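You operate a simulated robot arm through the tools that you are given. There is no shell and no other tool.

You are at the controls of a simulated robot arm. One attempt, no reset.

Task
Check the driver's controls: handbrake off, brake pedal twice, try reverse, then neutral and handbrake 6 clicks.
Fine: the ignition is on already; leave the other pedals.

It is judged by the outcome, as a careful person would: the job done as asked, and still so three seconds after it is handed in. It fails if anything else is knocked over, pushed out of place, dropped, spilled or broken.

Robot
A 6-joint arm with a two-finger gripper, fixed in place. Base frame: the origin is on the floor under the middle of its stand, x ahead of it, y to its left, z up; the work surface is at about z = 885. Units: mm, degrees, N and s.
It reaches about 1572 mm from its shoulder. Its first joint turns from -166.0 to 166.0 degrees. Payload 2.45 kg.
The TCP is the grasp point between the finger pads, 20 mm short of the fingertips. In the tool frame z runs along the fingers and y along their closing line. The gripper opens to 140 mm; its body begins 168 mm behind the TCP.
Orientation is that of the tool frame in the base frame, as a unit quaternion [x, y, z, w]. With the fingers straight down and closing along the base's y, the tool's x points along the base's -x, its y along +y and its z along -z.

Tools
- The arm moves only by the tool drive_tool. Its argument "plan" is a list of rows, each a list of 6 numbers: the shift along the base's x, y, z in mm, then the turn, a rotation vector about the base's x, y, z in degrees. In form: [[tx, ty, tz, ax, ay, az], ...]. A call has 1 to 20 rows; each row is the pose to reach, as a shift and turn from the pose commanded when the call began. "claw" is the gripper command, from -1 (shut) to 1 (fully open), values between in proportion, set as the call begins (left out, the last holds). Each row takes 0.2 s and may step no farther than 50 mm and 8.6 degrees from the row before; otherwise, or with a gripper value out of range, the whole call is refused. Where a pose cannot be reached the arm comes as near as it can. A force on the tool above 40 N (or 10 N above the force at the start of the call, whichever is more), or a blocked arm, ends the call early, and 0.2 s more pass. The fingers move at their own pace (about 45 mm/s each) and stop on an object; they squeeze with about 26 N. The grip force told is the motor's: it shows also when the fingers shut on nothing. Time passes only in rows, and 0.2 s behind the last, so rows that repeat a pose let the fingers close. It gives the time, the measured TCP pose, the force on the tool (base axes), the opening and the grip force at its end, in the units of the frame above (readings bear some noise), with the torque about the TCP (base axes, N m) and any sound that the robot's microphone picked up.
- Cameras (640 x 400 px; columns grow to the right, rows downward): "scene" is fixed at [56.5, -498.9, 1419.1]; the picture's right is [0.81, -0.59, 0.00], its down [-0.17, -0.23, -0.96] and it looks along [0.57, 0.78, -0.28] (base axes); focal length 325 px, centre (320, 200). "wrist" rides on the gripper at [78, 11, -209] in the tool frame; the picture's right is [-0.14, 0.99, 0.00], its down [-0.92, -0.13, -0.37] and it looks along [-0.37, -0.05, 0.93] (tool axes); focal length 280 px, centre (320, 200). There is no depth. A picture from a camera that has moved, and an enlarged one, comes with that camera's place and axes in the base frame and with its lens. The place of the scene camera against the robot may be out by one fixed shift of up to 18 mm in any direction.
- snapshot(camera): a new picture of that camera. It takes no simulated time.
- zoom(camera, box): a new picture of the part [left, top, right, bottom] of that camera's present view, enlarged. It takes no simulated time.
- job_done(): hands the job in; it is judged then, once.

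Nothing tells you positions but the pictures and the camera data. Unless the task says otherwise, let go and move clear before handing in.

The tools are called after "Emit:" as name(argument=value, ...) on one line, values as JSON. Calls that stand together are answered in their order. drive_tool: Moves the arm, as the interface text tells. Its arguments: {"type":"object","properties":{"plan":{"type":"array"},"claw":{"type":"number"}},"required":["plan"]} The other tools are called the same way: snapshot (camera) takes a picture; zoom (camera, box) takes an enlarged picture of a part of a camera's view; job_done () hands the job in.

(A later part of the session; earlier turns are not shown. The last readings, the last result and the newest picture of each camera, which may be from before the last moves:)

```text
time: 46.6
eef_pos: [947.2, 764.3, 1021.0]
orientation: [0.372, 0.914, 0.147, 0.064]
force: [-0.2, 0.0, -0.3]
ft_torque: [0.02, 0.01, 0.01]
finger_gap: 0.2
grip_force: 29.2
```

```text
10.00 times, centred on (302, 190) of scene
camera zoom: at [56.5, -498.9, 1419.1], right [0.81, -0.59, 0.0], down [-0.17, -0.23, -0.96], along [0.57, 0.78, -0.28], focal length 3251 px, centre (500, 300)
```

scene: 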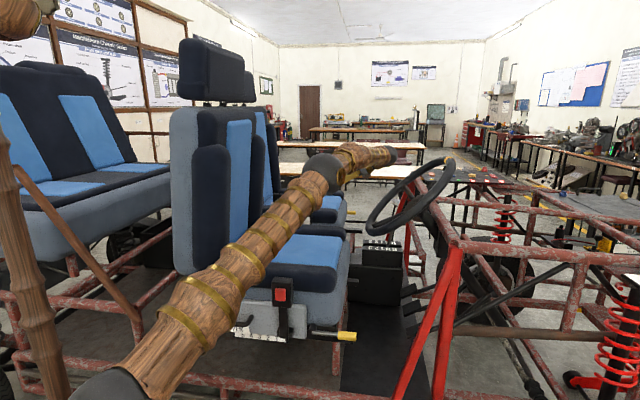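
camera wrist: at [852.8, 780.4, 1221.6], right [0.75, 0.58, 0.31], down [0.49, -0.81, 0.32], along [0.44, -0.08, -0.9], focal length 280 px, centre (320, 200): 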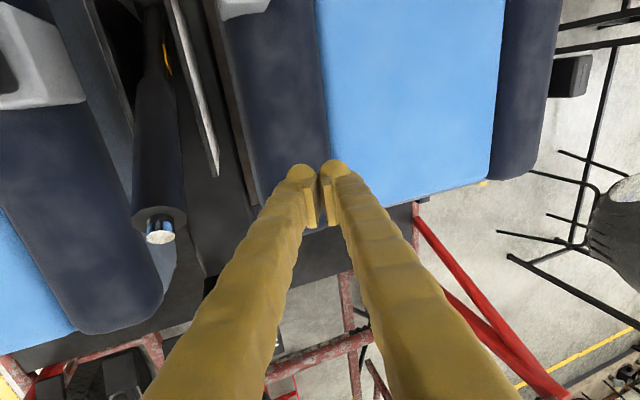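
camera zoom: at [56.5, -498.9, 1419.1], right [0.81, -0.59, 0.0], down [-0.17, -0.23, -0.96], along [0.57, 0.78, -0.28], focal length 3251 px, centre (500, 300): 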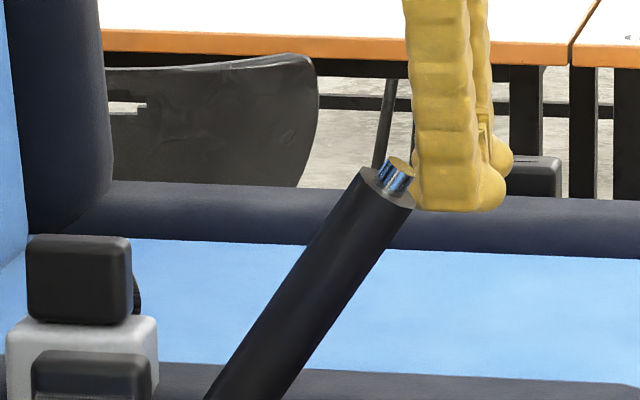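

The orange piece is just the pointer, reading against scales on both plates, so the button is the release. I'll go back to the bulb position in front of the button and try again with a stronger upward share.

Emit:
drive_tool(plan=[[0, 0, 25, 0, 0, 0], [-11.5, -24.9, 55, -4.2, 4.05, 0], [-28.6, -57, 80, -8.4, 8.1, 0], [-45.8, -89.1, 80, -12.6, 12.2, 0], [-66.6, -110.7, 70, -12.6, 12.2, 0], [-66.6, -110.7, 38, -12.6, 12.2, 0], [-72.4, -105.1, 37, -12.6, 12.2, 0]])

Emit:
zoom(camera="scene", box=[292, 175, 332, 200])

```text
time: 48.2
eef_pos: [873.9, 660.7, 1058.7]
orientation: [0.376, 0.926, 0.005, 0.005]
force: [-0.2, -0.8, 0.0]
ft_torque: [0.01, 0.03, 0.02]
finger_gap: 0.0
grip_force: 29.7
```

```text
16.00 times, centred on (312, 188) of scene
camera zoom: at [56.5, -498.9, 1419.1], right [0.81, -0.59, 0.0], down [-0.17, -0.23, -0.96], along [0.57, 0.78, -0.28], focal length 5201 px, centre (448, 400)
```

zoom: 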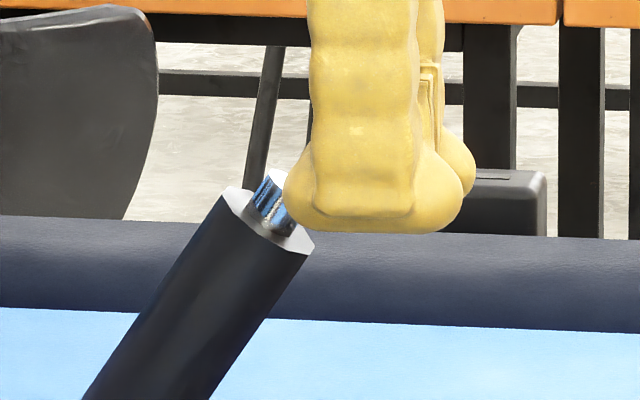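

Lowering 3 mm for more lift, then pushing rearward and following the tip's arc.

Emit:
drive_tool(plan=[[1.4, 1.4, -3, 0, 0, 0], [0, 2.8, -3, 0, 0, 0], [-1.5, 4.2, -2.5, 0, 0, 0], [-2.9, 5.6, -1.5, 0, 0, 0], [-4.0, 6.6, -0.7, 0, 0, 0]])

Emit:
zoom(camera="scene", box=[292, 175, 332, 200])

```text
time: 49.4
eef_pos: [873.9, 669.6, 1061.9]
orientation: [0.378, 0.926, 0.006, 0.006]
force: [11.4, -25.0, 6.3]
ft_torque: [-0.19, -0.1, -0.06]
finger_gap: 0.0
grip_force: 29.7
```

```text
16.00 times, centred on (312, 188) of scene
camera zoom: at [56.5, -498.9, 1419.1], right [0.81, -0.59, 0.0], down [-0.17, -0.23, -0.96], along [0.57, 0.78, -0.28], focal length 5201 px, centre (448, 400)
```

zoom: 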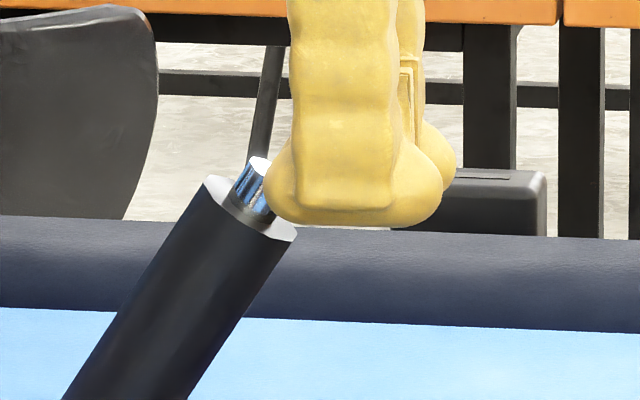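

The lever is now lifted about 7 mm with T≈17 N and A≈20 N, so it isn't a hard stop. I'll keep going up along the arc.

Emit:
drive_tool(plan=[[-0.6, 0.6, 0.4, 0, 0, 0], [-1.2, 1.2, 0.8, 0, 0, 0], [-1.8, 1.7, 1.2, 0, 0, 0]])

Emit:
zoom(camera="scene", box=[292, 175, 332, 200])

```text
time: 50.0
eef_pos: [872.3, 668.2, 1062.6]
orientation: [0.378, 0.926, 0.006, 0.008]
force: [7.4, -6.8, 0.4]
ft_torque: [-0.09, -0.1, -0.1]
finger_gap: 0.1
grip_force: 29.1
stopped in row 3: the force on the tool passed its limit at 41 N (the readings are from after the stop); the commanded pose is now the measured one
```

```text
16.00 times, centred on (312, 188) of scene
camera zoom: at [56.5, -498.9, 1419.1], right [0.81, -0.59, 0.0], down [-0.17, -0.23, -0.96], along [0.57, 0.78, -0.28], focal length 5201 px, centre (448, 400)
```

zoom: 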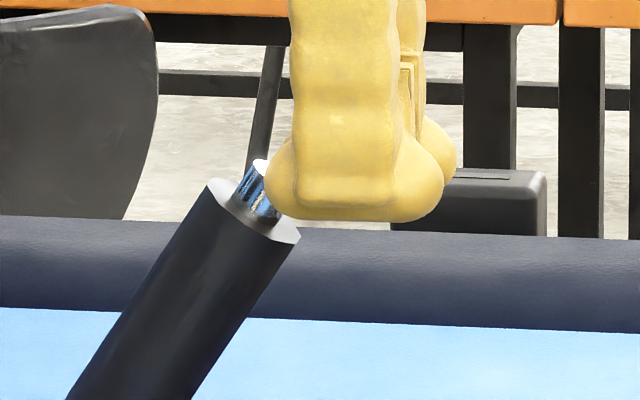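

The lever lifts a little and then stiffens, while the button itself still doesn't move. I'll go back to the flush axial pose and find out whether the button simply needs a firmer push, raising the force in small stages.

Emit:
drive_tool(plan=[[7.2, -6.9, 5, 0, 0, 0], [11.5, -11.1, 25, 5.21, 5.39, 0], [10.1, -9.7, 35, 10.42, 10.79, 0], [5.8, -5.6, 30, 15.63, 16.18, 0], [1.4, -1.4, 20, 20.84, 21.58, 0], [-1.7, 0.7, 8.1, 20.84, 21.58, 0]])

Emit:
zoom(camera="scene", box=[292, 175, 332, 200])

```text
time: 51.4
eef_pos: [871.2, 671.3, 1069.3]
orientation: [0.367, 0.895, 0.102, -0.233]
force: [0.1, 0.3, 0.0]
ft_torque: [-0.03, 0.0, 0.01]
finger_gap: 0.0
grip_force: 29.0
```

```text
16.00 times, centred on (312, 188) of scene
camera zoom: at [56.5, -498.9, 1419.1], right [0.81, -0.59, 0.0], down [-0.17, -0.23, -0.96], along [0.57, 0.78, -0.28], focal length 5201 px, centre (448, 400)
```

zoom: 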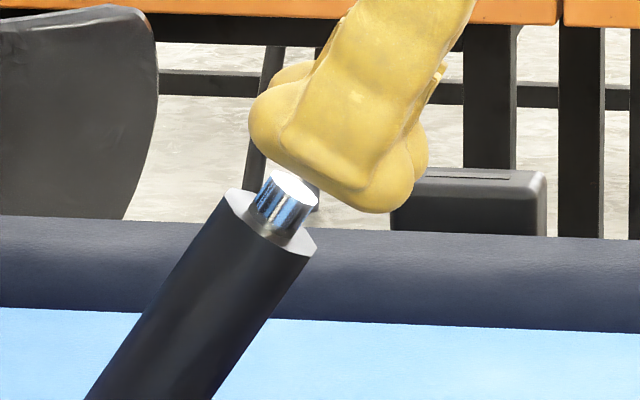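

Aligned with the button again. Pressing axially in small steps.

Emit:
drive_tool(plan=[[-3.0, -0.55, -2.4, 0, 0, 0], [-4.3, 0.7, -4.8, 0, 0, 0], [-4.9, 1.3, -6, 0, 0, 0], [-5.4, 1.7, -6.8, 0, 0, 0]])

Emit:
zoom(camera="scene", box=[292, 175, 332, 200])

```text
time: 52.4
eef_pos: [865.7, 671.7, 1062.4]
orientation: [0.367, 0.895, 0.102, -0.233]
force: [7.8, -3.4, 7.5]
ft_torque: [0.04, -0.11, -0.13]
finger_gap: 0.3
grip_force: 29.6
```

```text
16.00 times, centred on (312, 188) of scene
camera zoom: at [56.5, -498.9, 1419.1], right [0.81, -0.59, 0.0], down [-0.17, -0.23, -0.96], along [0.57, 0.78, -0.28], focal length 5201 px, centre (448, 400)
```

zoom: 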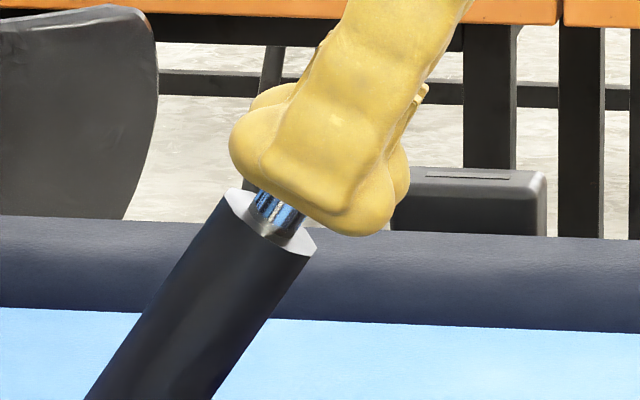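

Contact at 11 N. Ramping up in stages.

Emit:
drive_tool(plan=[[-0.22, 0.21, -0.4, 0, 0, 0], [-0.43, 0.42, -0.8, 0, 0, 0], [-0.65, 0.63, -1.2, 0, 0, 0]])

Emit:
zoom(camera="scene", box=[292, 175, 332, 200])

```text
time: 53.2
eef_pos: [864.7, 670.9, 1063.4]
orientation: [0.367, 0.895, 0.103, -0.231]
force: [16.4, -10.6, 28.0]
ft_torque: [0.36, -0.21, -0.26]
finger_gap: 0.1
grip_force: 29.5
```

```text
16.00 times, centred on (312, 188) of scene
camera zoom: at [56.5, -498.9, 1419.1], right [0.81, -0.59, 0.0], down [-0.17, -0.23, -0.96], along [0.57, 0.78, -0.28], focal length 5201 px, centre (448, 400)
```

zoom: 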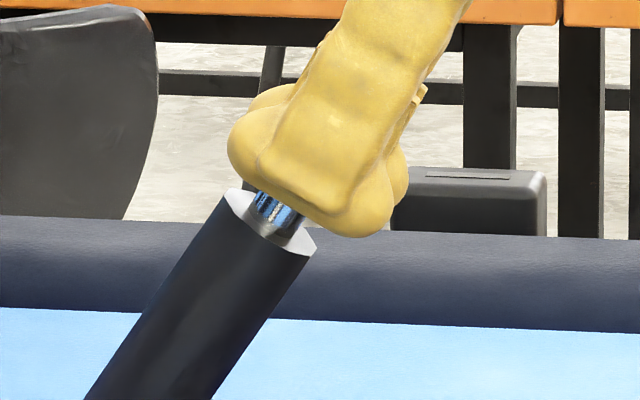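

34 N and no travel. Next stage.

Emit:
drive_tool(plan=[[-0.11, 0.1, -0.2, 0, 0, 0], [-0.22, 0.21, -0.4, 0, 0, 0], [-0.22, 0.21, -0.4, 0, 0, 0]])

```text
time: 53.7
eef_pos: [866.8, 670.8, 1062.5]
orientation: [0.367, 0.895, 0.103, -0.232]
force: [0.5, -3.2, 6.3]
ft_torque: [0.08, 0.01, 0.01]
finger_gap: 0.0
grip_force: 29.4
stopped in row 2: the force on the tool passed its limit at 46 N (the readings are from after the stop); the commanded pose is now the measured one
```

The button holds even at 46 N, so the pawl must carry a heavy cable load. That means a strong lift on the tip together with the press. I'll return to the vertical bulb-on-lower-edge contact, where one rearward push gives both, and raise the force in controlled stages.

Emit:
drive_tool(plan=[[4.3, -4.2, 8, 0, 0, 0], [10.1, -9.7, 20, -5.21, -5.39, 0], [12.9, -12.5, 20, -10.42, -10.79, 0], [14.4, -13.9, 10, -15.63, -16.18, 0], [14.4, -13.9, 0, -20.84, -21.58, 0], [12.2, -10.4, -9.5, -20.84, -21.58, 0]])

Emit:
zoom(camera="scene", box=[292, 175, 332, 200])

```text
time: 55.1
eef_pos: [877.8, 660.7, 1052.8]
orientation: [0.377, 0.926, 0.006, 0.009]
force: [-0.4, 0.2, 0.5]
ft_torque: [0.01, -0.01, -0.02]
finger_gap: 0.2
grip_force: 28.7
```

```text
16.00 times, centred on (312, 188) of scene
camera zoom: at [56.5, -498.9, 1419.1], right [0.81, -0.59, 0.0], down [-0.17, -0.23, -0.96], along [0.57, 0.78, -0.28], focal length 5201 px, centre (448, 400)
```

zoom: 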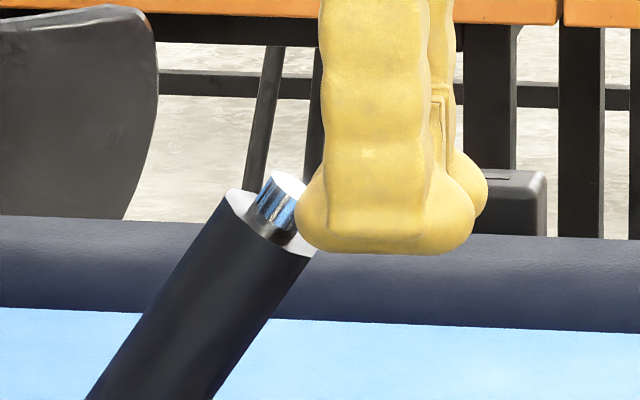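

Close to contact at the right height. Pushing rearward and slightly up, step by step.

Emit:
drive_tool(plan=[[-1.45, 1.4, 0, 0, 0, 0], [-2.9, 2.8, 0.6, 0, 0, 0], [-4.3, 4.2, 1.5, 0, 0, 0], [-5.0, 4.9, 2.2, 0, 0, 0], [-5.8, 5.6, 3.0, 0, 0, 0]])

Emit:
zoom(camera="scene", box=[292, 175, 332, 200])

```text
time: 56.3
eef_pos: [872.0, 665.9, 1056.8]
orientation: [0.378, 0.926, 0.007, 0.008]
force: [14.5, -16.7, 10.9]
ft_torque: [-0.04, -0.09, -0.2]
finger_gap: 0.2
grip_force: 29.2
```

```text
16.00 times, centred on (312, 188) of scene
camera zoom: at [56.5, -498.9, 1419.1], right [0.81, -0.59, 0.0], down [-0.17, -0.23, -0.96], along [0.57, 0.78, -0.28], focal length 5201 px, centre (448, 400)
```

zoom: 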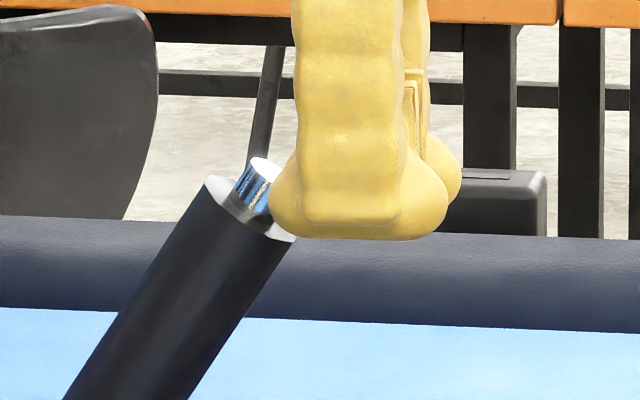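

The lever is lifted about 7 mm at N≈25 N. Next stage, more upward.

Emit:
drive_tool(plan=[[-0.4, 0.4, 0.6, 0, 0, 0], [-0.8, 0.8, 1.2, 0, 0, 0], [-0.8, 0.8, 1.2, 0, 0, 0]])

Emit:
zoom(camera="scene", box=[292, 175, 332, 200])

```text
time: 57.3
eef_pos: [872.3, 664.6, 1055.9]
orientation: [0.378, 0.926, 0.007, 0.01]
force: [10.4, -12.0, 2.0]
ft_torque: [-0.16, -0.1, -0.18]
finger_gap: 0.0
grip_force: 29.3
stopped in row 3: the force on the tool passed its limit at 41 N (the readings are from after the stop); the commanded pose is now the measured one
```

```text
16.00 times, centred on (312, 188) of scene
camera zoom: at [56.5, -498.9, 1419.1], right [0.81, -0.59, 0.0], down [-0.17, -0.23, -0.96], along [0.57, 0.78, -0.28], focal length 5201 px, centre (448, 400)
```

zoom: 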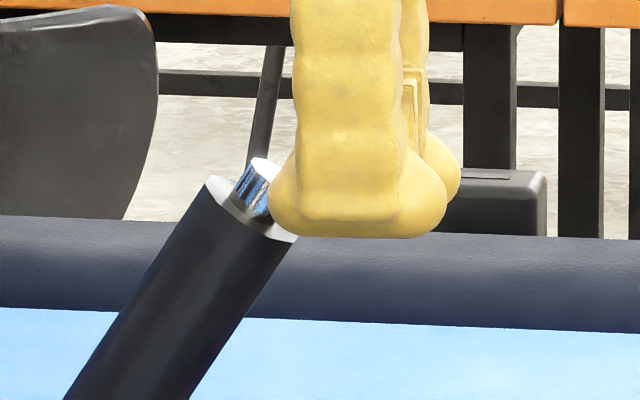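

The lever now sits about 7 mm up against an upper stop with a moderate force. Keeping it there, I'll add press along the lever axis.

Emit:
drive_tool(plan=[[-0.3, 0.3, -0.3, 0, 0, 0], [-0.6, 0.6, -0.6, 0, 0, 0], [-0.8, 0.8, -0.9, 0, 0, 0]])

Emit:
zoom(camera="scene", box=[292, 175, 332, 200])

```text
time: 58.1
eef_pos: [871.6, 666.0, 1058.0]
orientation: [0.377, 0.926, 0.007, 0.011]
force: [8.8, -13.5, 1.0]
ft_torque: [-0.15, -0.13, -0.1]
finger_gap: 0.1
grip_force: 30.3
stopped in row 3: the force on the tool passed its limit at 42 N (the readings are from after the stop); the commanded pose is now the measured one
```

```text
16.00 times, centred on (312, 188) of scene
camera zoom: at [56.5, -498.9, 1419.1], right [0.81, -0.59, 0.0], down [-0.17, -0.23, -0.96], along [0.57, 0.78, -0.28], focal length 5201 px, centre (448, 400)
```

zoom: 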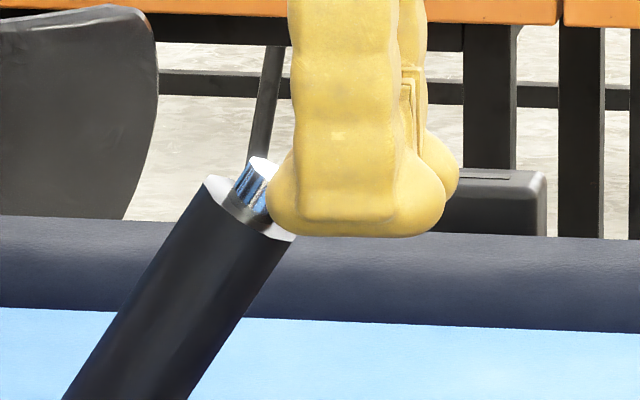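

Still nothing at 42 N. I'll use finer stages so the force can rise past 40 N without tripping, watching the button at each stage.

Emit:
drive_tool(plan=[[-0.25, 0.25, -0.25, 0, 0, 0], [-0.45, 0.45, -0.5, 0, 0, 0], [-0.45, 0.45, -0.5, 0, 0, 0]])

```text
time: 59.1
eef_pos: [871.6, 667.0, 1057.6]
orientation: [0.377, 0.926, 0.006, 0.011]
force: [9.0, -15.1, 1.6]
ft_torque: [-0.16, -0.09, -0.09]
finger_gap: 0.2
grip_force: 29.1
stopped in row 3: the force on the tool passed its limit at 41 N (the readings are from after the stop); the commanded pose is now the measured one
```

Before changing approach I'll check whether the button is just slow to move, by holding this lifted-and-pressing contact for a few seconds.

Emit:
drive_tool(plan=[[-0.2, 0.2, -0.15, 0, 0, 0], [-0.2, 0.2, -0.15, 0, 0, 0], [-0.2, 0.2, -0.15, 0, 0, 0], [-0.2, 0.2, -0.15, 0, 0, 0], [-0.2, 0.2, -0.15, 0, 0, 0], [-0.2, 0.2, -0.15, 0, 0, 0], [-0.2, 0.2, -0.15, 0, 0, 0], [-0.2, 0.2, -0.15, 0, 0, 0], [-0.2, 0.2, -0.15, 0, 0, 0], [-0.2, 0.2, -0.15, 0, 0, 0]])

Emit:
zoom(camera="scene", box=[292, 175, 332, 200])

Emit:
zoom(camera="wrist", box=[260, 100, 420, 200])

```text
time: 60.1
eef_pos: [871.8, 666.2, 1058.0]
orientation: [0.378, 0.926, 0.006, 0.011]
force: [10.3, -17.0, 0.2]
ft_torque: [-0.21, -0.12, -0.13]
finger_gap: 0.0
grip_force: 30.1
stopped in row 4: the force on the tool passed its limit at 41 N (the readings are from after the stop); the commanded pose is now the measured one
```

```text
16.00 times, centred on (312, 188) of scene
camera zoom: at [56.5, -498.9, 1419.1], right [0.81, -0.59, 0.0], down [-0.17, -0.23, -0.96], along [0.57, 0.78, -0.28], focal length 5201 px, centre (448, 400)
```

zoom: 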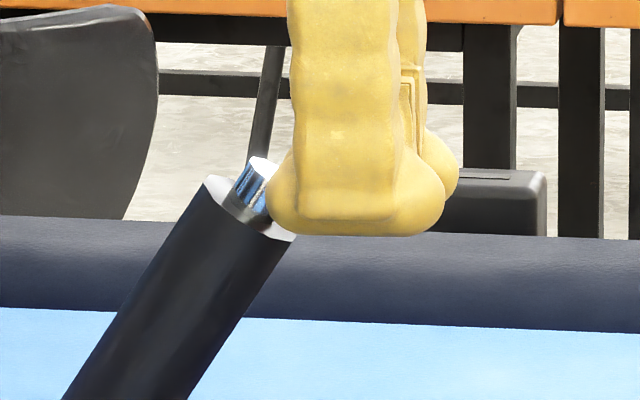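

```text
4.00 times, centred on (340, 150) of wrist
camera zoom: at [819.0, 728.3, 1264.4], right [0.79, 0.61, 0.02], down [0.56, -0.74, 0.38], along [0.25, -0.29, -0.92], focal length 1122 px, centre (240, 400)
```

zoom: 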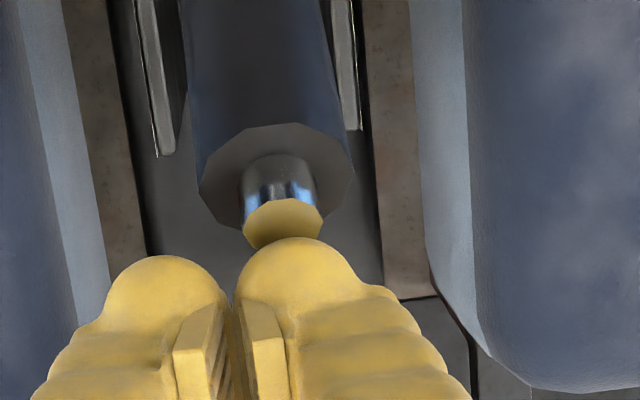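

The force just climbs until it trips and the button stays put. I haven't checked how firmly the lever resists going down, so I'll back off and push down gently on top of the handle's end, away from the button.

Emit:
drive_tool(plan=[[7.2, -6.9, 0, 0, 0, 0], [7.2, -6.9, 25, 0, 0, 0], [0, 0, 48, 0, 0, 0], [-20, 19.3, 48, 0, 0, 0], [-34.5, 33.3, 45, 0, 0, 0], [-34.5, 33.3, 25, 0, 0, 0], [-34.5, 33.3, 14, 0, 0, 0]])

Emit:
zoom(camera="scene", box=[284, 165, 348, 205])

```text
time: 61.7
eef_pos: [834.5, 700.9, 1071.6]
orientation: [0.377, 0.926, 0.007, 0.011]
force: [0.1, 0.3, -0.5]
ft_torque: [-0.05, 0.02, 0.01]
finger_gap: 0.3
grip_force: 29.7
```

```text
10.00 times, centred on (316, 185) of scene
camera zoom: at [56.5, -498.9, 1419.1], right [0.81, -0.59, 0.0], down [-0.17, -0.23, -0.96], along [0.57, 0.78, -0.28], focal length 3251 px, centre (360, 350)
```

zoom: 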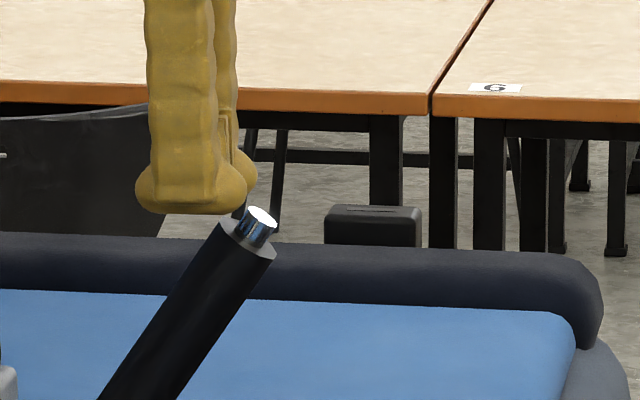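

Positioned above the top of the handle's end. Pushing down gently.

Emit:
drive_tool(plan=[[0, 0, -2, 0, 0, 0], [0, 0, -4, 0, 0, 0], [0, 0, -5, 0, 0, 0], [0, 0, -6, 0, 0, 0], [0, 0, -7, 0, 0, 0]])

Emit:
zoom(camera="scene", box=[292, 175, 332, 200])

```text
time: 62.9
eef_pos: [835.3, 701.9, 1065.9]
orientation: [0.378, 0.926, 0.006, 0.011]
force: [-1.7, -0.6, 6.9]
ft_torque: [-0.04, -0.1, -0.03]
finger_gap: 0.0
grip_force: 29.9
```

```text
16.00 times, centred on (312, 188) of scene
camera zoom: at [56.5, -498.9, 1419.1], right [0.81, -0.59, 0.0], down [-0.17, -0.23, -0.96], along [0.57, 0.78, -0.28], focal length 5201 px, centre (448, 400)
```

zoom: 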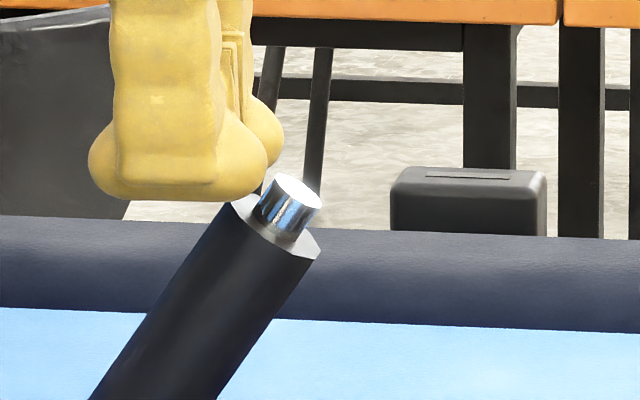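

The lever yields a couple of millimetres downward with 7 N. I'll push a bit more.

Emit:
drive_tool(plan=[[0, 0, -1, 0, 0, 0], [0, 0, -2, 0, 0, 0], [0, 0, -3, 0, 0, 0]])

Emit:
zoom(camera="scene", box=[292, 175, 332, 200])

```text
time: 63.7
eef_pos: [835.3, 700.6, 1060.6]
orientation: [0.378, 0.926, 0.007, 0.011]
force: [-1.9, 2.4, 9.6]
ft_torque: [-0.02, -0.22, 0.03]
finger_gap: 0.0
grip_force: 28.8
```

```text
16.00 times, centred on (312, 188) of scene
camera zoom: at [56.5, -498.9, 1419.1], right [0.81, -0.59, 0.0], down [-0.17, -0.23, -0.96], along [0.57, 0.78, -0.28], focal length 5201 px, centre (448, 400)
```

zoom: 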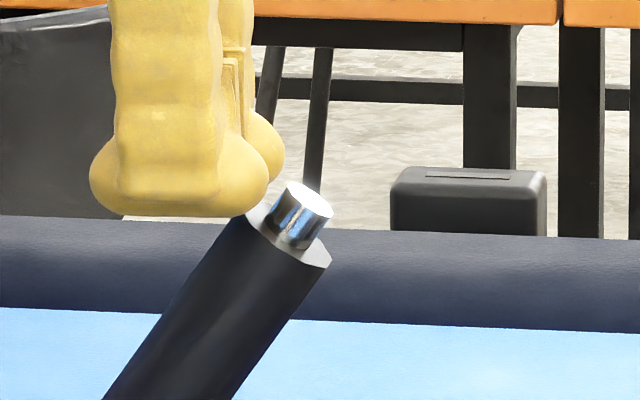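

The lever goes down quite softly, about 5 mm at only 10 N. I'll keep going gently and listen.

Emit:
drive_tool(plan=[[0, 0, -1.5, 0, 0, 0], [0, 0, -3, 0, 0, 0], [0, 0, -4.5, 0, 0, 0], [0, 0, -6, 0, 0, 0]])

Emit:
zoom(camera="scene", box=[292, 175, 332, 200])

```text
time: 64.7
eef_pos: [835.1, 700.5, 1054.9]
orientation: [0.377, 0.926, 0.007, 0.011]
force: [-1.9, -0.8, 3.5]
ft_torque: [0.0, -0.01, 0.02]
finger_gap: 0.0
grip_force: 29.3
```

```text
16.00 times, centred on (312, 188) of scene
camera zoom: at [56.5, -498.9, 1419.1], right [0.81, -0.59, 0.0], down [-0.17, -0.23, -0.96], along [0.57, 0.78, -0.28], focal length 5201 px, centre (448, 400)
```

zoom: 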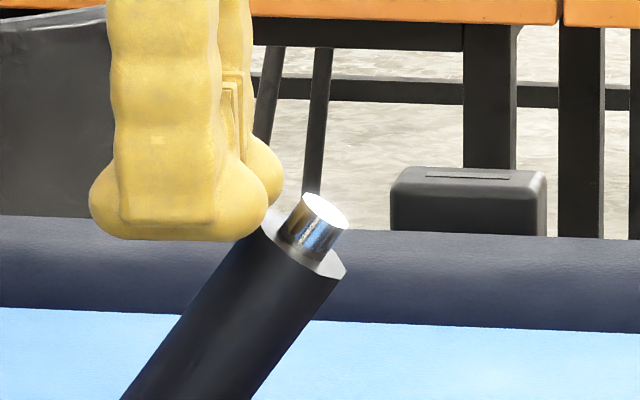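

The lever has already come down about 11 mm with only a few newtons, so it isn't latched downward at all. I'll keep following it down along its arc with the fingertips on top of the handle.

Emit:
drive_tool(plan=[[5.8, -5.6, -5, 0, 0, 0], [11.5, -11.1, -11, 0, 0, 0], [17.3, -16.7, -18, 0, 0, 0], [21.6, -20.8, -25, 0, 0, 0]])

Emit:
zoom(camera="scene", box=[284, 165, 348, 205])

```text
time: 65.7
eef_pos: [859.8, 681.4, 1030.9]
orientation: [0.378, 0.926, 0.007, 0.011]
force: [-0.8, 0.4, 0.4]
ft_torque: [0.03, 0.0, 0.01]
finger_gap: 0.0
grip_force: 29.3
```

```text
10.00 times, centred on (316, 185) of scene
camera zoom: at [56.5, -498.9, 1419.1], right [0.81, -0.59, 0.0], down [-0.17, -0.23, -0.96], along [0.57, 0.78, -0.28], focal length 3251 px, centre (360, 350)
```

zoom: 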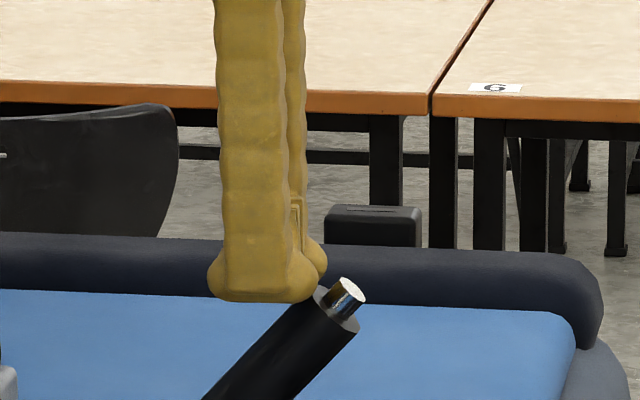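

The lever has swung down about 9° with almost no force and no latch. Continuing along the arc.

Emit:
drive_tool(plan=[[6.5, -6.3, -8, 0, 0, 0], [13, -12.5, -17, 0, 0, 0], [20, -19.3, -26, 0, 0, 0], [27, -26.1, -35, 0, 0, 0]])

Emit:
zoom(camera="scene", box=[284, 165, 364, 215])

Emit:
zoom(camera="wrist", box=[240, 60, 400, 160])

```text
time: 66.7
eef_pos: [884.1, 655.5, 996.5]
orientation: [0.378, 0.926, 0.007, 0.011]
force: [-0.3, 1.2, -0.4]
ft_torque: [-0.01, -0.02, 0.0]
finger_gap: 0.2
grip_force: 29.3
```

```text
8.00 times, centred on (324, 190) of scene
camera zoom: at [56.5, -498.9, 1419.1], right [0.81, -0.59, 0.0], down [-0.17, -0.23, -0.96], along [0.57, 0.78, -0.28], focal length 2601 px, centre (288, 280)
```

zoom: 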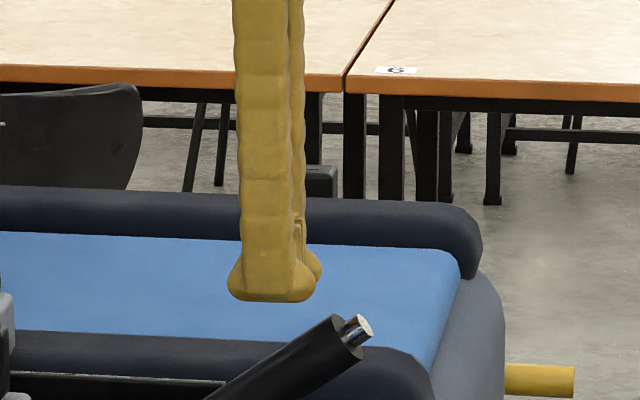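

```text
4.00 times, centred on (320, 110) of wrist
camera zoom: at [832.6, 718.4, 1203.4], right [0.79, 0.61, 0.02], down [0.56, -0.74, 0.38], along [0.25, -0.29, -0.92], focal length 1122 px, centre (320, 560)
```

zoom: 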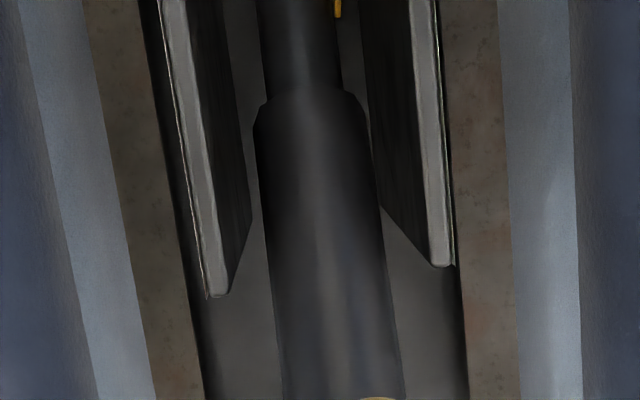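

The lever is now dropping on its own, so the pawl is released. I'll lift the tool clear and see where it settles.

Emit:
drive_tool(plan=[[0, 0, 10, 0, 0, 0], [0, 0, 20, 0, 0, 0], [0, 0, 30, 0, 0, 0], [0, 0, 30, 0, 0, 0], [0, 0, 30, 0, 0, 0]])

Emit:
zoom(camera="scene", box=[260, 165, 372, 235])

Emit:
snapshot(camera="wrist")

```text
time: 67.9
eef_pos: [886.4, 654.0, 1027.4]
orientation: [0.377, 0.926, 0.008, 0.011]
force: [0.0, 0.4, 0.9]
ft_torque: [-0.04, 0.02, 0.0]
finger_gap: 0.3
grip_force: 29.7
```

```text
5.71 times, centred on (316, 200) of scene
camera zoom: at [56.5, -498.9, 1419.1], right [0.81, -0.59, 0.0], down [-0.17, -0.23, -0.96], along [0.57, 0.78, -0.28], focal length 1858 px, centre (343, 200)
```

zoom: 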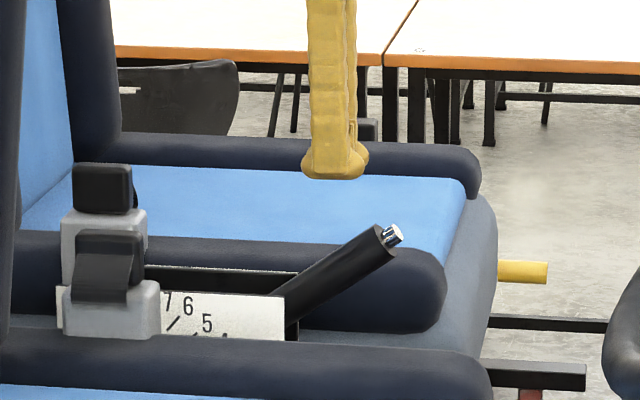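

```text
taken
camera wrist: at [832.9, 716.3, 1233.7], right [0.79, 0.61, 0.02], down [0.56, -0.74, 0.38], along [0.25, -0.29, -0.92], focal length 280 px, centre (320, 200)
```

wrist: 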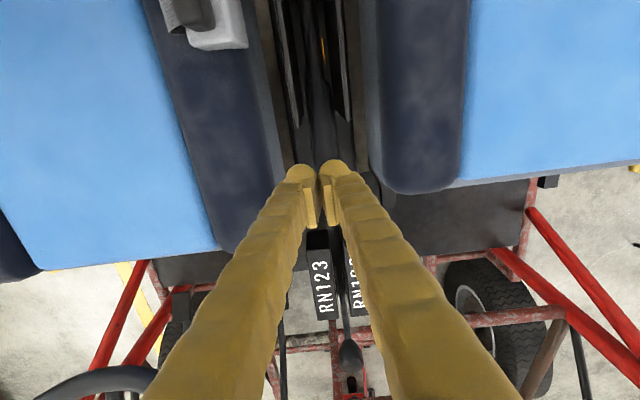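

The lever came to rest at about 37°, roughly 4 on the scale. I'll follow it down with the fingertips on top of the handle until it reaches the bottom stop.

Emit:
drive_tool(plan=[[8.6, -8.3, -20, 0, 0, 0], [12.2, -11.8, -36, 0, 0, 0], [16.5, -16, -46, 0, 0, 0], [21.6, -20.8, -56, 0, 0, 0], [25.2, -24.3, -65, 0, 0, 0]])

Emit:
zoom(camera="scene", box=[260, 165, 372, 235])

```text
time: 69.1
eef_pos: [908.1, 630.3, 959.6]
orientation: [0.377, 0.926, 0.007, 0.012]
force: [-0.3, -0.2, 0.5]
ft_torque: [0.01, 0.03, -0.04]
finger_gap: 0.0
grip_force: 29.6
```

```text
5.71 times, centred on (316, 200) of scene
camera zoom: at [56.5, -498.9, 1419.1], right [0.81, -0.59, 0.0], down [-0.17, -0.23, -0.96], along [0.57, 0.78, -0.28], focal length 1858 px, centre (343, 200)
```

zoom: 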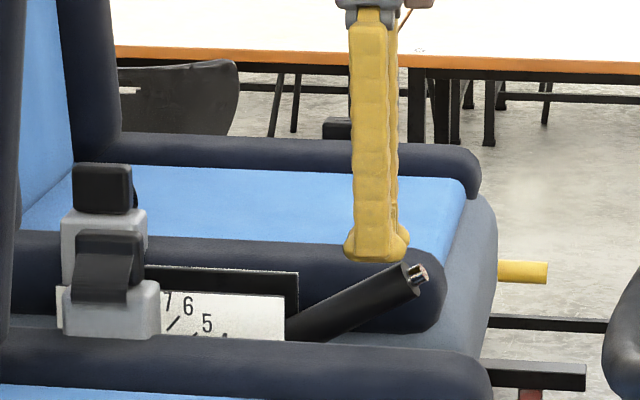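

It keeps lowering freely. Continuing slowly toward the bottom.

Emit:
drive_tool(plan=[[6.5, -6.3, -12, 0, 0, 0], [12, -11.6, -24, 0, 0, 0], [17, -16.4, -36, 0, 0, 0], [20.5, -19.8, -48, 0, 0, 0], [23.5, -22.7, -60, 0, 0, 0], [26, -25.1, -72, 0, 0, 0]])

Emit:
zoom(camera="scene", box=[260, 165, 372, 235])

Emit:
snapshot(camera="wrist")

```text
time: 70.5
eef_pos: [935.1, 604.2, 889.1]
orientation: [0.378, 0.926, 0.007, 0.011]
force: [0.2, -0.7, 0.3]
ft_torque: [0.02, 0.04, -0.01]
finger_gap: 0.1
grip_force: 29.5
```

```text
5.71 times, centred on (316, 200) of scene
camera zoom: at [56.5, -498.9, 1419.1], right [0.81, -0.59, 0.0], down [-0.17, -0.23, -0.96], along [0.57, 0.78, -0.28], focal length 1858 px, centre (343, 200)
```

zoom: 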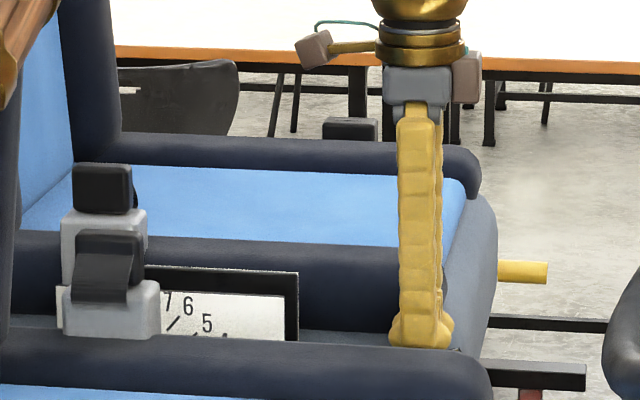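

```text
taken
camera wrist: at [882.1, 665.3, 1094.5], right [0.79, 0.61, 0.02], down [0.56, -0.74, 0.38], along [0.25, -0.29, -0.92], focal length 280 px, centre (320, 200)
```

wrist: 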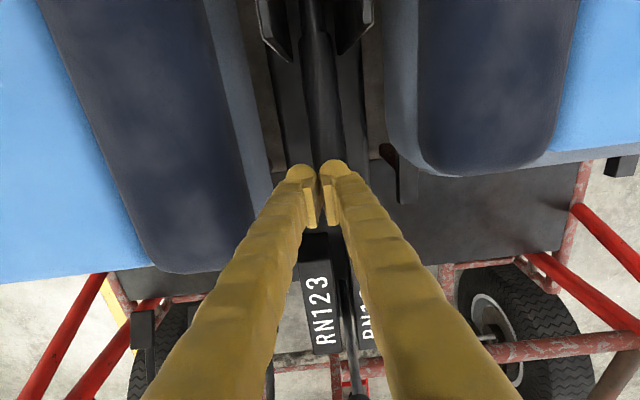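

No contact force; the lever is below the fingertips now. I'll look closer and continue down gently until it clearly rests at its bottom.

Emit:
drive_tool(plan=[[1, -1, -10, 0, 0, 0], [2, -1.9, -20, 0, 0, 0], [3, -2.9, -30, 0, 0, 0], [3.6, -3.5, -38, 0, 0, 0]])

Emit:
zoom(camera="wrist", box=[240, 60, 400, 160])

```text
time: 71.4
eef_pos: [937.9, 606.0, 860.6]
orientation: [0.376, 0.926, 0.009, 0.012]
force: [-0.8, -0.4, 6.0]
ft_torque: [0.0, -0.09, -0.02]
finger_gap: 0.0
grip_force: 29.1
stopped in row 4: the force on the tool passed its limit at 51 N (the readings are from after the stop); the commanded pose is now the measured one
```

```text
4.00 times, centred on (320, 110) of wrist
camera zoom: at [884.8, 665.4, 1067.0], right [0.79, 0.61, 0.03], down [0.56, -0.74, 0.38], along [0.25, -0.28, -0.92], focal length 1122 px, centre (320, 560)
```

zoom: 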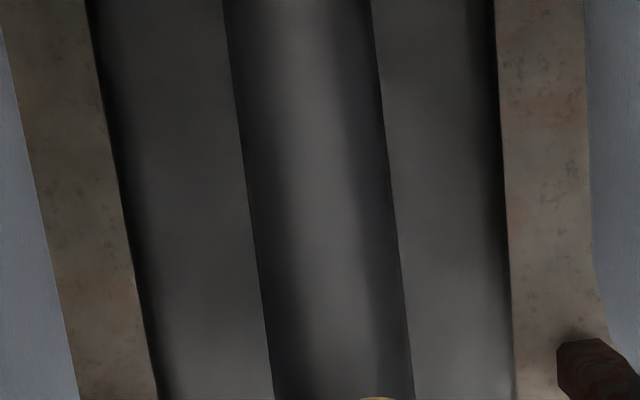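

The lever hit a firm bottom stop. I'll raise the tool and check the pointer against the scale.

Emit:
drive_tool(plan=[[0, 0, 20, 0, 0, 0], [0, 0, 60, 0, 0, 0], [0, 0, 105, 0, 0, 0], [0, 0, 150, 0, 0, 0], [5, -5, 195, 0, 0, 0], [5, -5, 235, 0, 0, 0]])

Emit:
snapshot(camera="wrist")

Emit:
zoom(camera="wrist", box=[240, 0, 400, 100])

Emit:
zoom(camera="scene", box=[260, 165, 372, 235])

```text
time: 72.8
eef_pos: [943.5, 599.7, 1092.4]
orientation: [0.377, 0.926, 0.007, 0.011]
force: [-0.4, -0.1, -0.4]
ft_torque: [-0.04, 0.0, -0.03]
finger_gap: 0.1
grip_force: 29.5
```

```text
taken
camera wrist: at [891.1, 661.6, 1298.9], right [0.79, 0.61, 0.03], down [0.56, -0.74, 0.38], along [0.25, -0.29, -0.92], focal length 280 px, centre (320, 200)
```

wrist: 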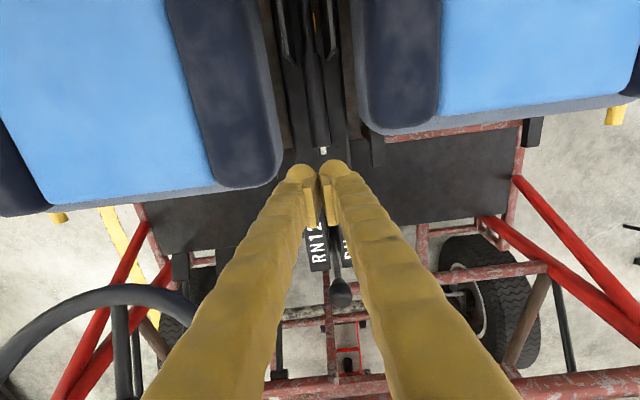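

```text
4.00 times, centred on (320, 50) of wrist
camera zoom: at [891.1, 661.6, 1298.9], right [0.79, 0.61, 0.03], down [0.56, -0.74, 0.38], along [0.25, -0.29, -0.92], focal length 1122 px, centre (320, 800)
```

zoom: 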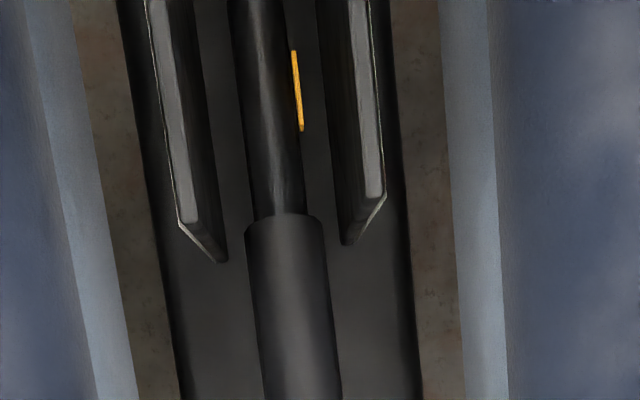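

```text
5.71 times, centred on (316, 200) of scene
camera zoom: at [56.5, -498.9, 1419.1], right [0.81, -0.59, 0.0], down [-0.17, -0.23, -0.96], along [0.57, 0.78, -0.28], focal length 1858 px, centre (343, 200)
```

zoom: 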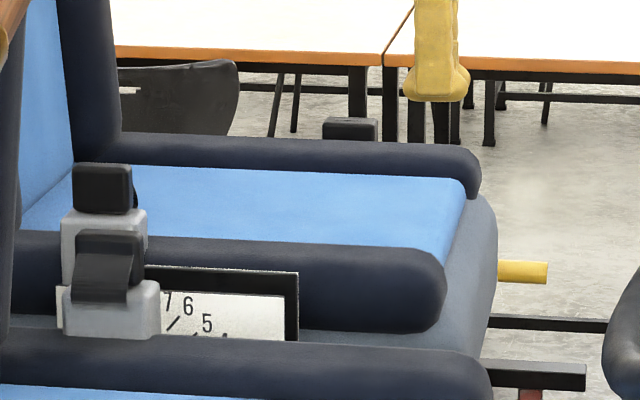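

The lever is down at its bottom. I'll move the camera over the driver's seat to read the scale from the driver's side and confirm it's at 0.

Emit:
drive_tool(plan=[[-34, -23, 0, 0, 0, 0], [-68, -46, 0, 0, 0, 0], [-103, -70, -5, 0, 0, 0], [-137, -93, -12, 0, 0, 0]])

Emit:
snapshot(camera="wrist")

Emit:
zoom(camera="wrist", box=[400, 0, 560, 100])

Emit:
zoom(camera="wrist", box=[400, 60, 560, 160])

```text
time: 73.8
eef_pos: [806.3, 511.0, 1080.6]
orientation: [0.377, 0.926, 0.009, 0.012]
force: [0.0, 0.3, -0.7]
ft_torque: [-0.03, 0.05, 0.03]
finger_gap: 0.1
grip_force: 29.2
```

```text
taken
camera wrist: at [752.9, 571.3, 1286.8], right [0.79, 0.61, 0.03], down [0.56, -0.74, 0.38], along [0.25, -0.29, -0.92], focal length 280 px, centre (320, 200)
```

wrist: 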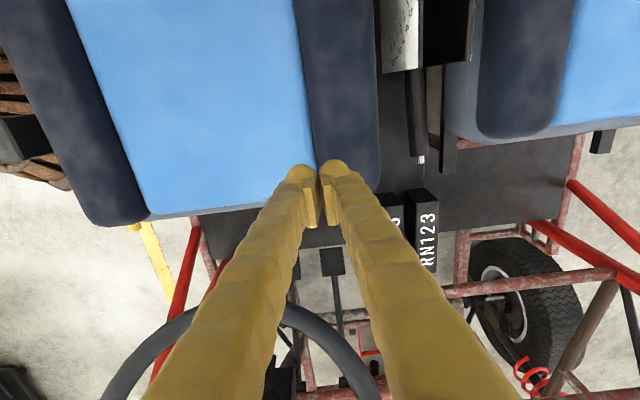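

```text
4.00 times, centred on (480, 50) of wrist
camera zoom: at [752.9, 571.3, 1286.8], right [0.79, 0.61, 0.03], down [0.56, -0.74, 0.38], along [0.25, -0.29, -0.92], focal length 1122 px, centre (-320, 800)
```

zoom: 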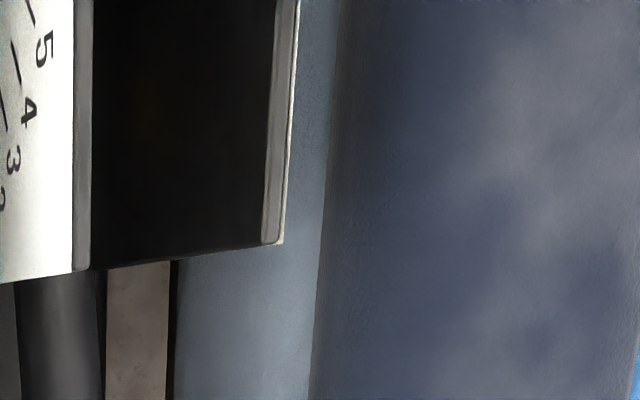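

```text
4.00 times, centred on (480, 110) of wrist
camera zoom: at [752.9, 571.3, 1286.8], right [0.79, 0.61, 0.03], down [0.56, -0.74, 0.38], along [0.25, -0.29, -0.92], focal length 1122 px, centre (-320, 560)
```

zoom: 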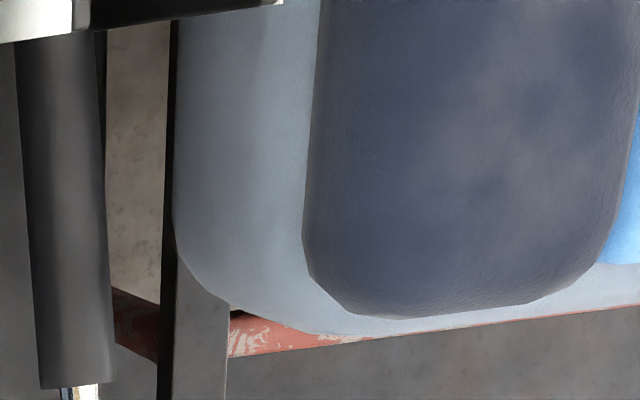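

Emit:
zoom(camera="wrist", box=[350, 0, 446, 60])

Emit:
zoom(camera="wrist", box=[370, 60, 466, 180])

Emit:
zoom(camera="wrist", box=[360, 170, 456, 280])

```text
6.67 times, centred on (398, 30) of wrist
camera zoom: at [752.9, 571.3, 1286.8], right [0.79, 0.61, 0.03], down [0.56, -0.74, 0.38], along [0.25, -0.29, -0.92], focal length 1869 px, centre (-200, 1333)
```

zoom: 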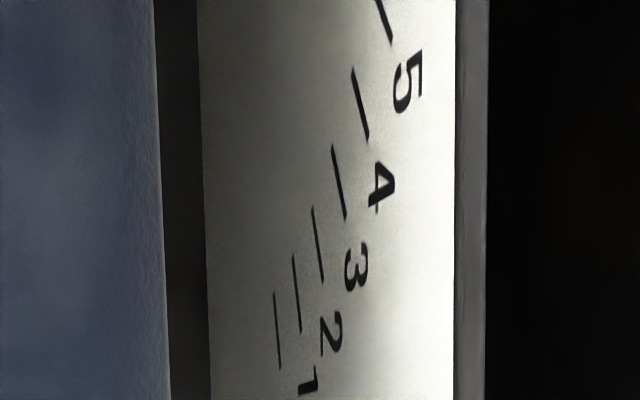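

```text
3.33 times, centred on (418, 120) of wrist
camera zoom: at [752.9, 571.3, 1286.8], right [0.79, 0.61, 0.03], down [0.56, -0.74, 0.38], along [0.25, -0.29, -0.92], focal length 935 px, centre (-7, 467)
```

zoom: 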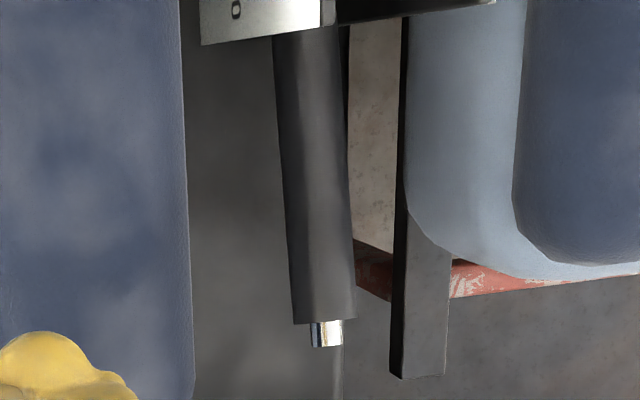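

```text
3.64 times, centred on (408, 225) of wrist
camera zoom: at [752.9, 571.3, 1286.8], right [0.79, 0.61, 0.03], down [0.56, -0.74, 0.38], along [0.25, -0.29, -0.92], focal length 1020 px, centre (0, 109)
```

zoom: 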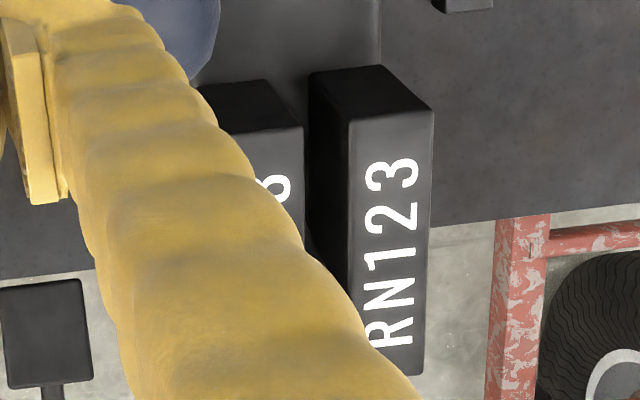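

On a refined fit, the scale has about 5.6° per click and 0 at about 16°. The lever now measures about 15°, so the handbrake is fully off. I'll check the warning lights on the panel for feedback.

Emit:
zoom(camera="scene", box=[420, 155, 520, 218])

Emit:
snapshot(camera="scene")

```text
6.35 times, centred on (470, 186) of scene
camera zoom: at [56.5, -498.9, 1419.1], right [0.81, -0.59, 0.0], down [-0.17, -0.23, -0.96], along [0.57, 0.78, -0.28], focal length 2064 px, centre (-632, 286)
```

zoom: 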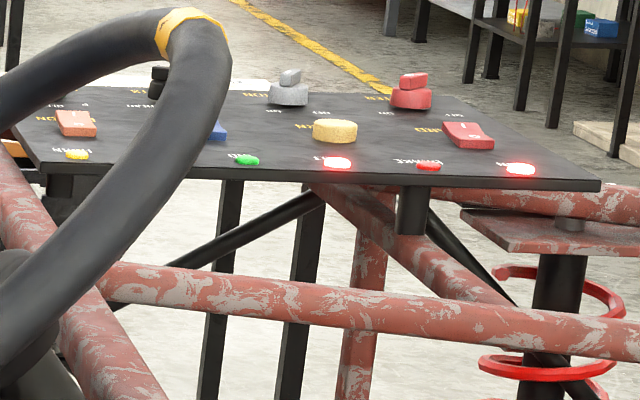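

```text
taken
```

scene: 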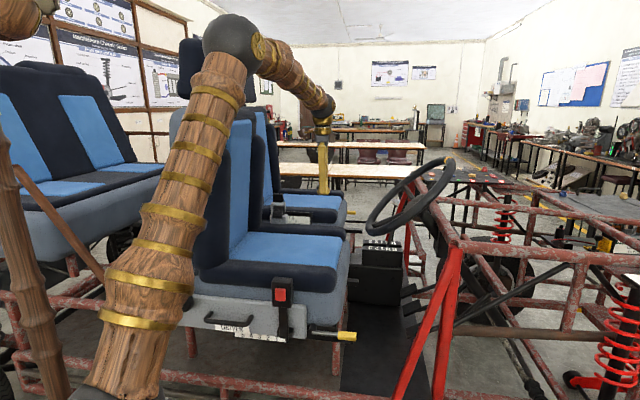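

The parking-brake warning light has gone out, so the handbrake is off. Next is the brake pedal, the middle of the three, at about F=584, L=801, z=668 under the steering wheel. I'll move to the right side of the seat so I can reach in from behind and right without touching the wheel or the accelerator.

Emit:
drive_tool(plan=[[-32, -33.1, 8, 0, 0, 0], [-63.9, -66.2, 16, 0, 0, 0], [-95.9, -99.3, 24, 0, 0, 0], [-127.8, -132.3, 32, 0, 0, 0], [-158.4, -164, 40, 0, 0, 0], [-175.4, -201.8, 35, 0, 0, 0], [-192.5, -239.6, 30, 0, 0, 0], [-209.5, -277.4, 25, 0, 0, 0], [-226.5, -313.7, 20, 0, 0, 0], [-207.8, -331.8, -10, 0, 0, 0], [-189.1, -349.8, -40, 0, 0, 0], [-171.2, -367.2, -70, 0, 0, 0]])

Emit:
snapshot(camera="wrist")

Emit:
snapshot(camera="scene")

```text
time: 76.4
eef_pos: [633.4, 138.6, 1011.8]
orientation: [0.377, 0.926, 0.008, 0.012]
force: [0.5, -0.8, -0.5]
ft_torque: [0.0, 0.0, -0.02]
finger_gap: 0.3
grip_force: 28.7
```

```text
taken
camera wrist: at [580.2, 199.6, 1218.8], right [0.79, 0.61, 0.03], down [0.56, -0.74, 0.38], along [0.25, -0.28, -0.92], focal length 280 px, centre (320, 200)
```

wrist: 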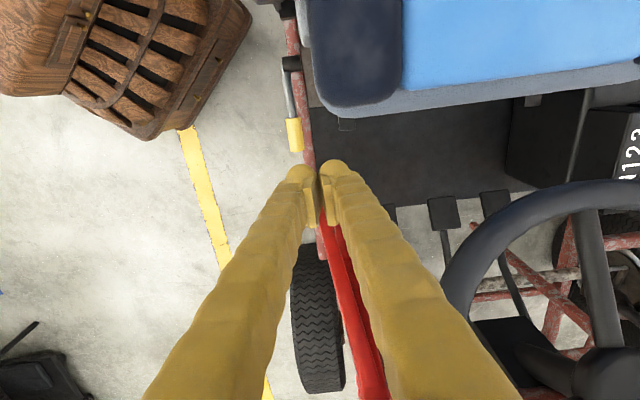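

```text
taken
```

scene: 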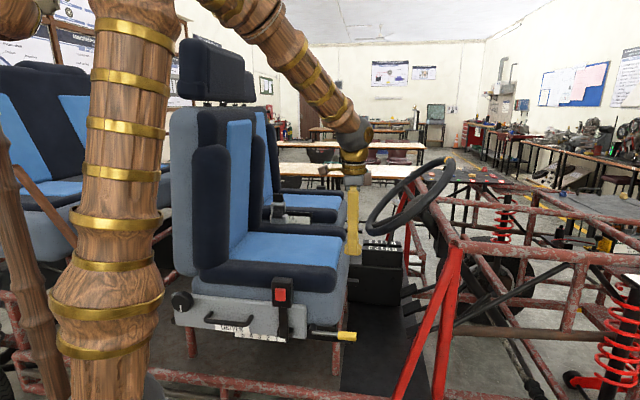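

All three pedals are visible from here. I'll zoom in to refine their positions.

Emit:
zoom(camera="wrist", box=[360, 160, 520, 260])

Emit:
zoom(camera="scene", box=[380, 260, 480, 322])

```text
4.00 times, centred on (440, 210) of wrist
camera zoom: at [580.2, 199.6, 1218.8], right [0.79, 0.61, 0.03], down [0.56, -0.74, 0.38], along [0.25, -0.28, -0.92], focal length 1122 px, centre (-160, 160)
```

zoom: 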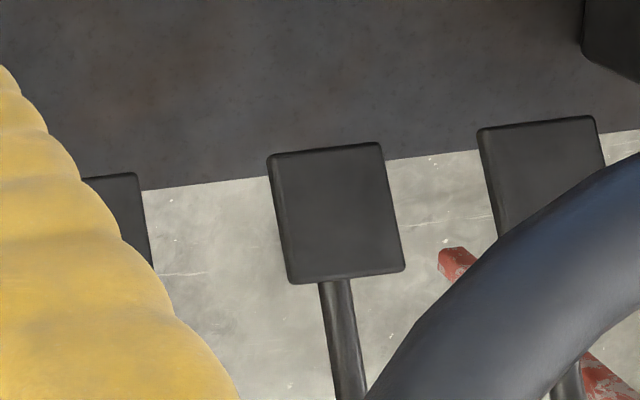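

```text
6.40 times, centred on (430, 291) of scene
camera zoom: at [56.5, -498.9, 1419.1], right [0.81, -0.59, 0.0], down [-0.17, -0.23, -0.96], along [0.57, 0.78, -0.28], focal length 2081 px, centre (-384, -382)
```

zoom: 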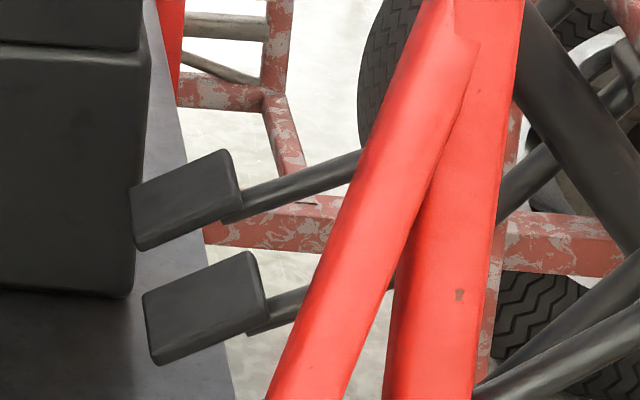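

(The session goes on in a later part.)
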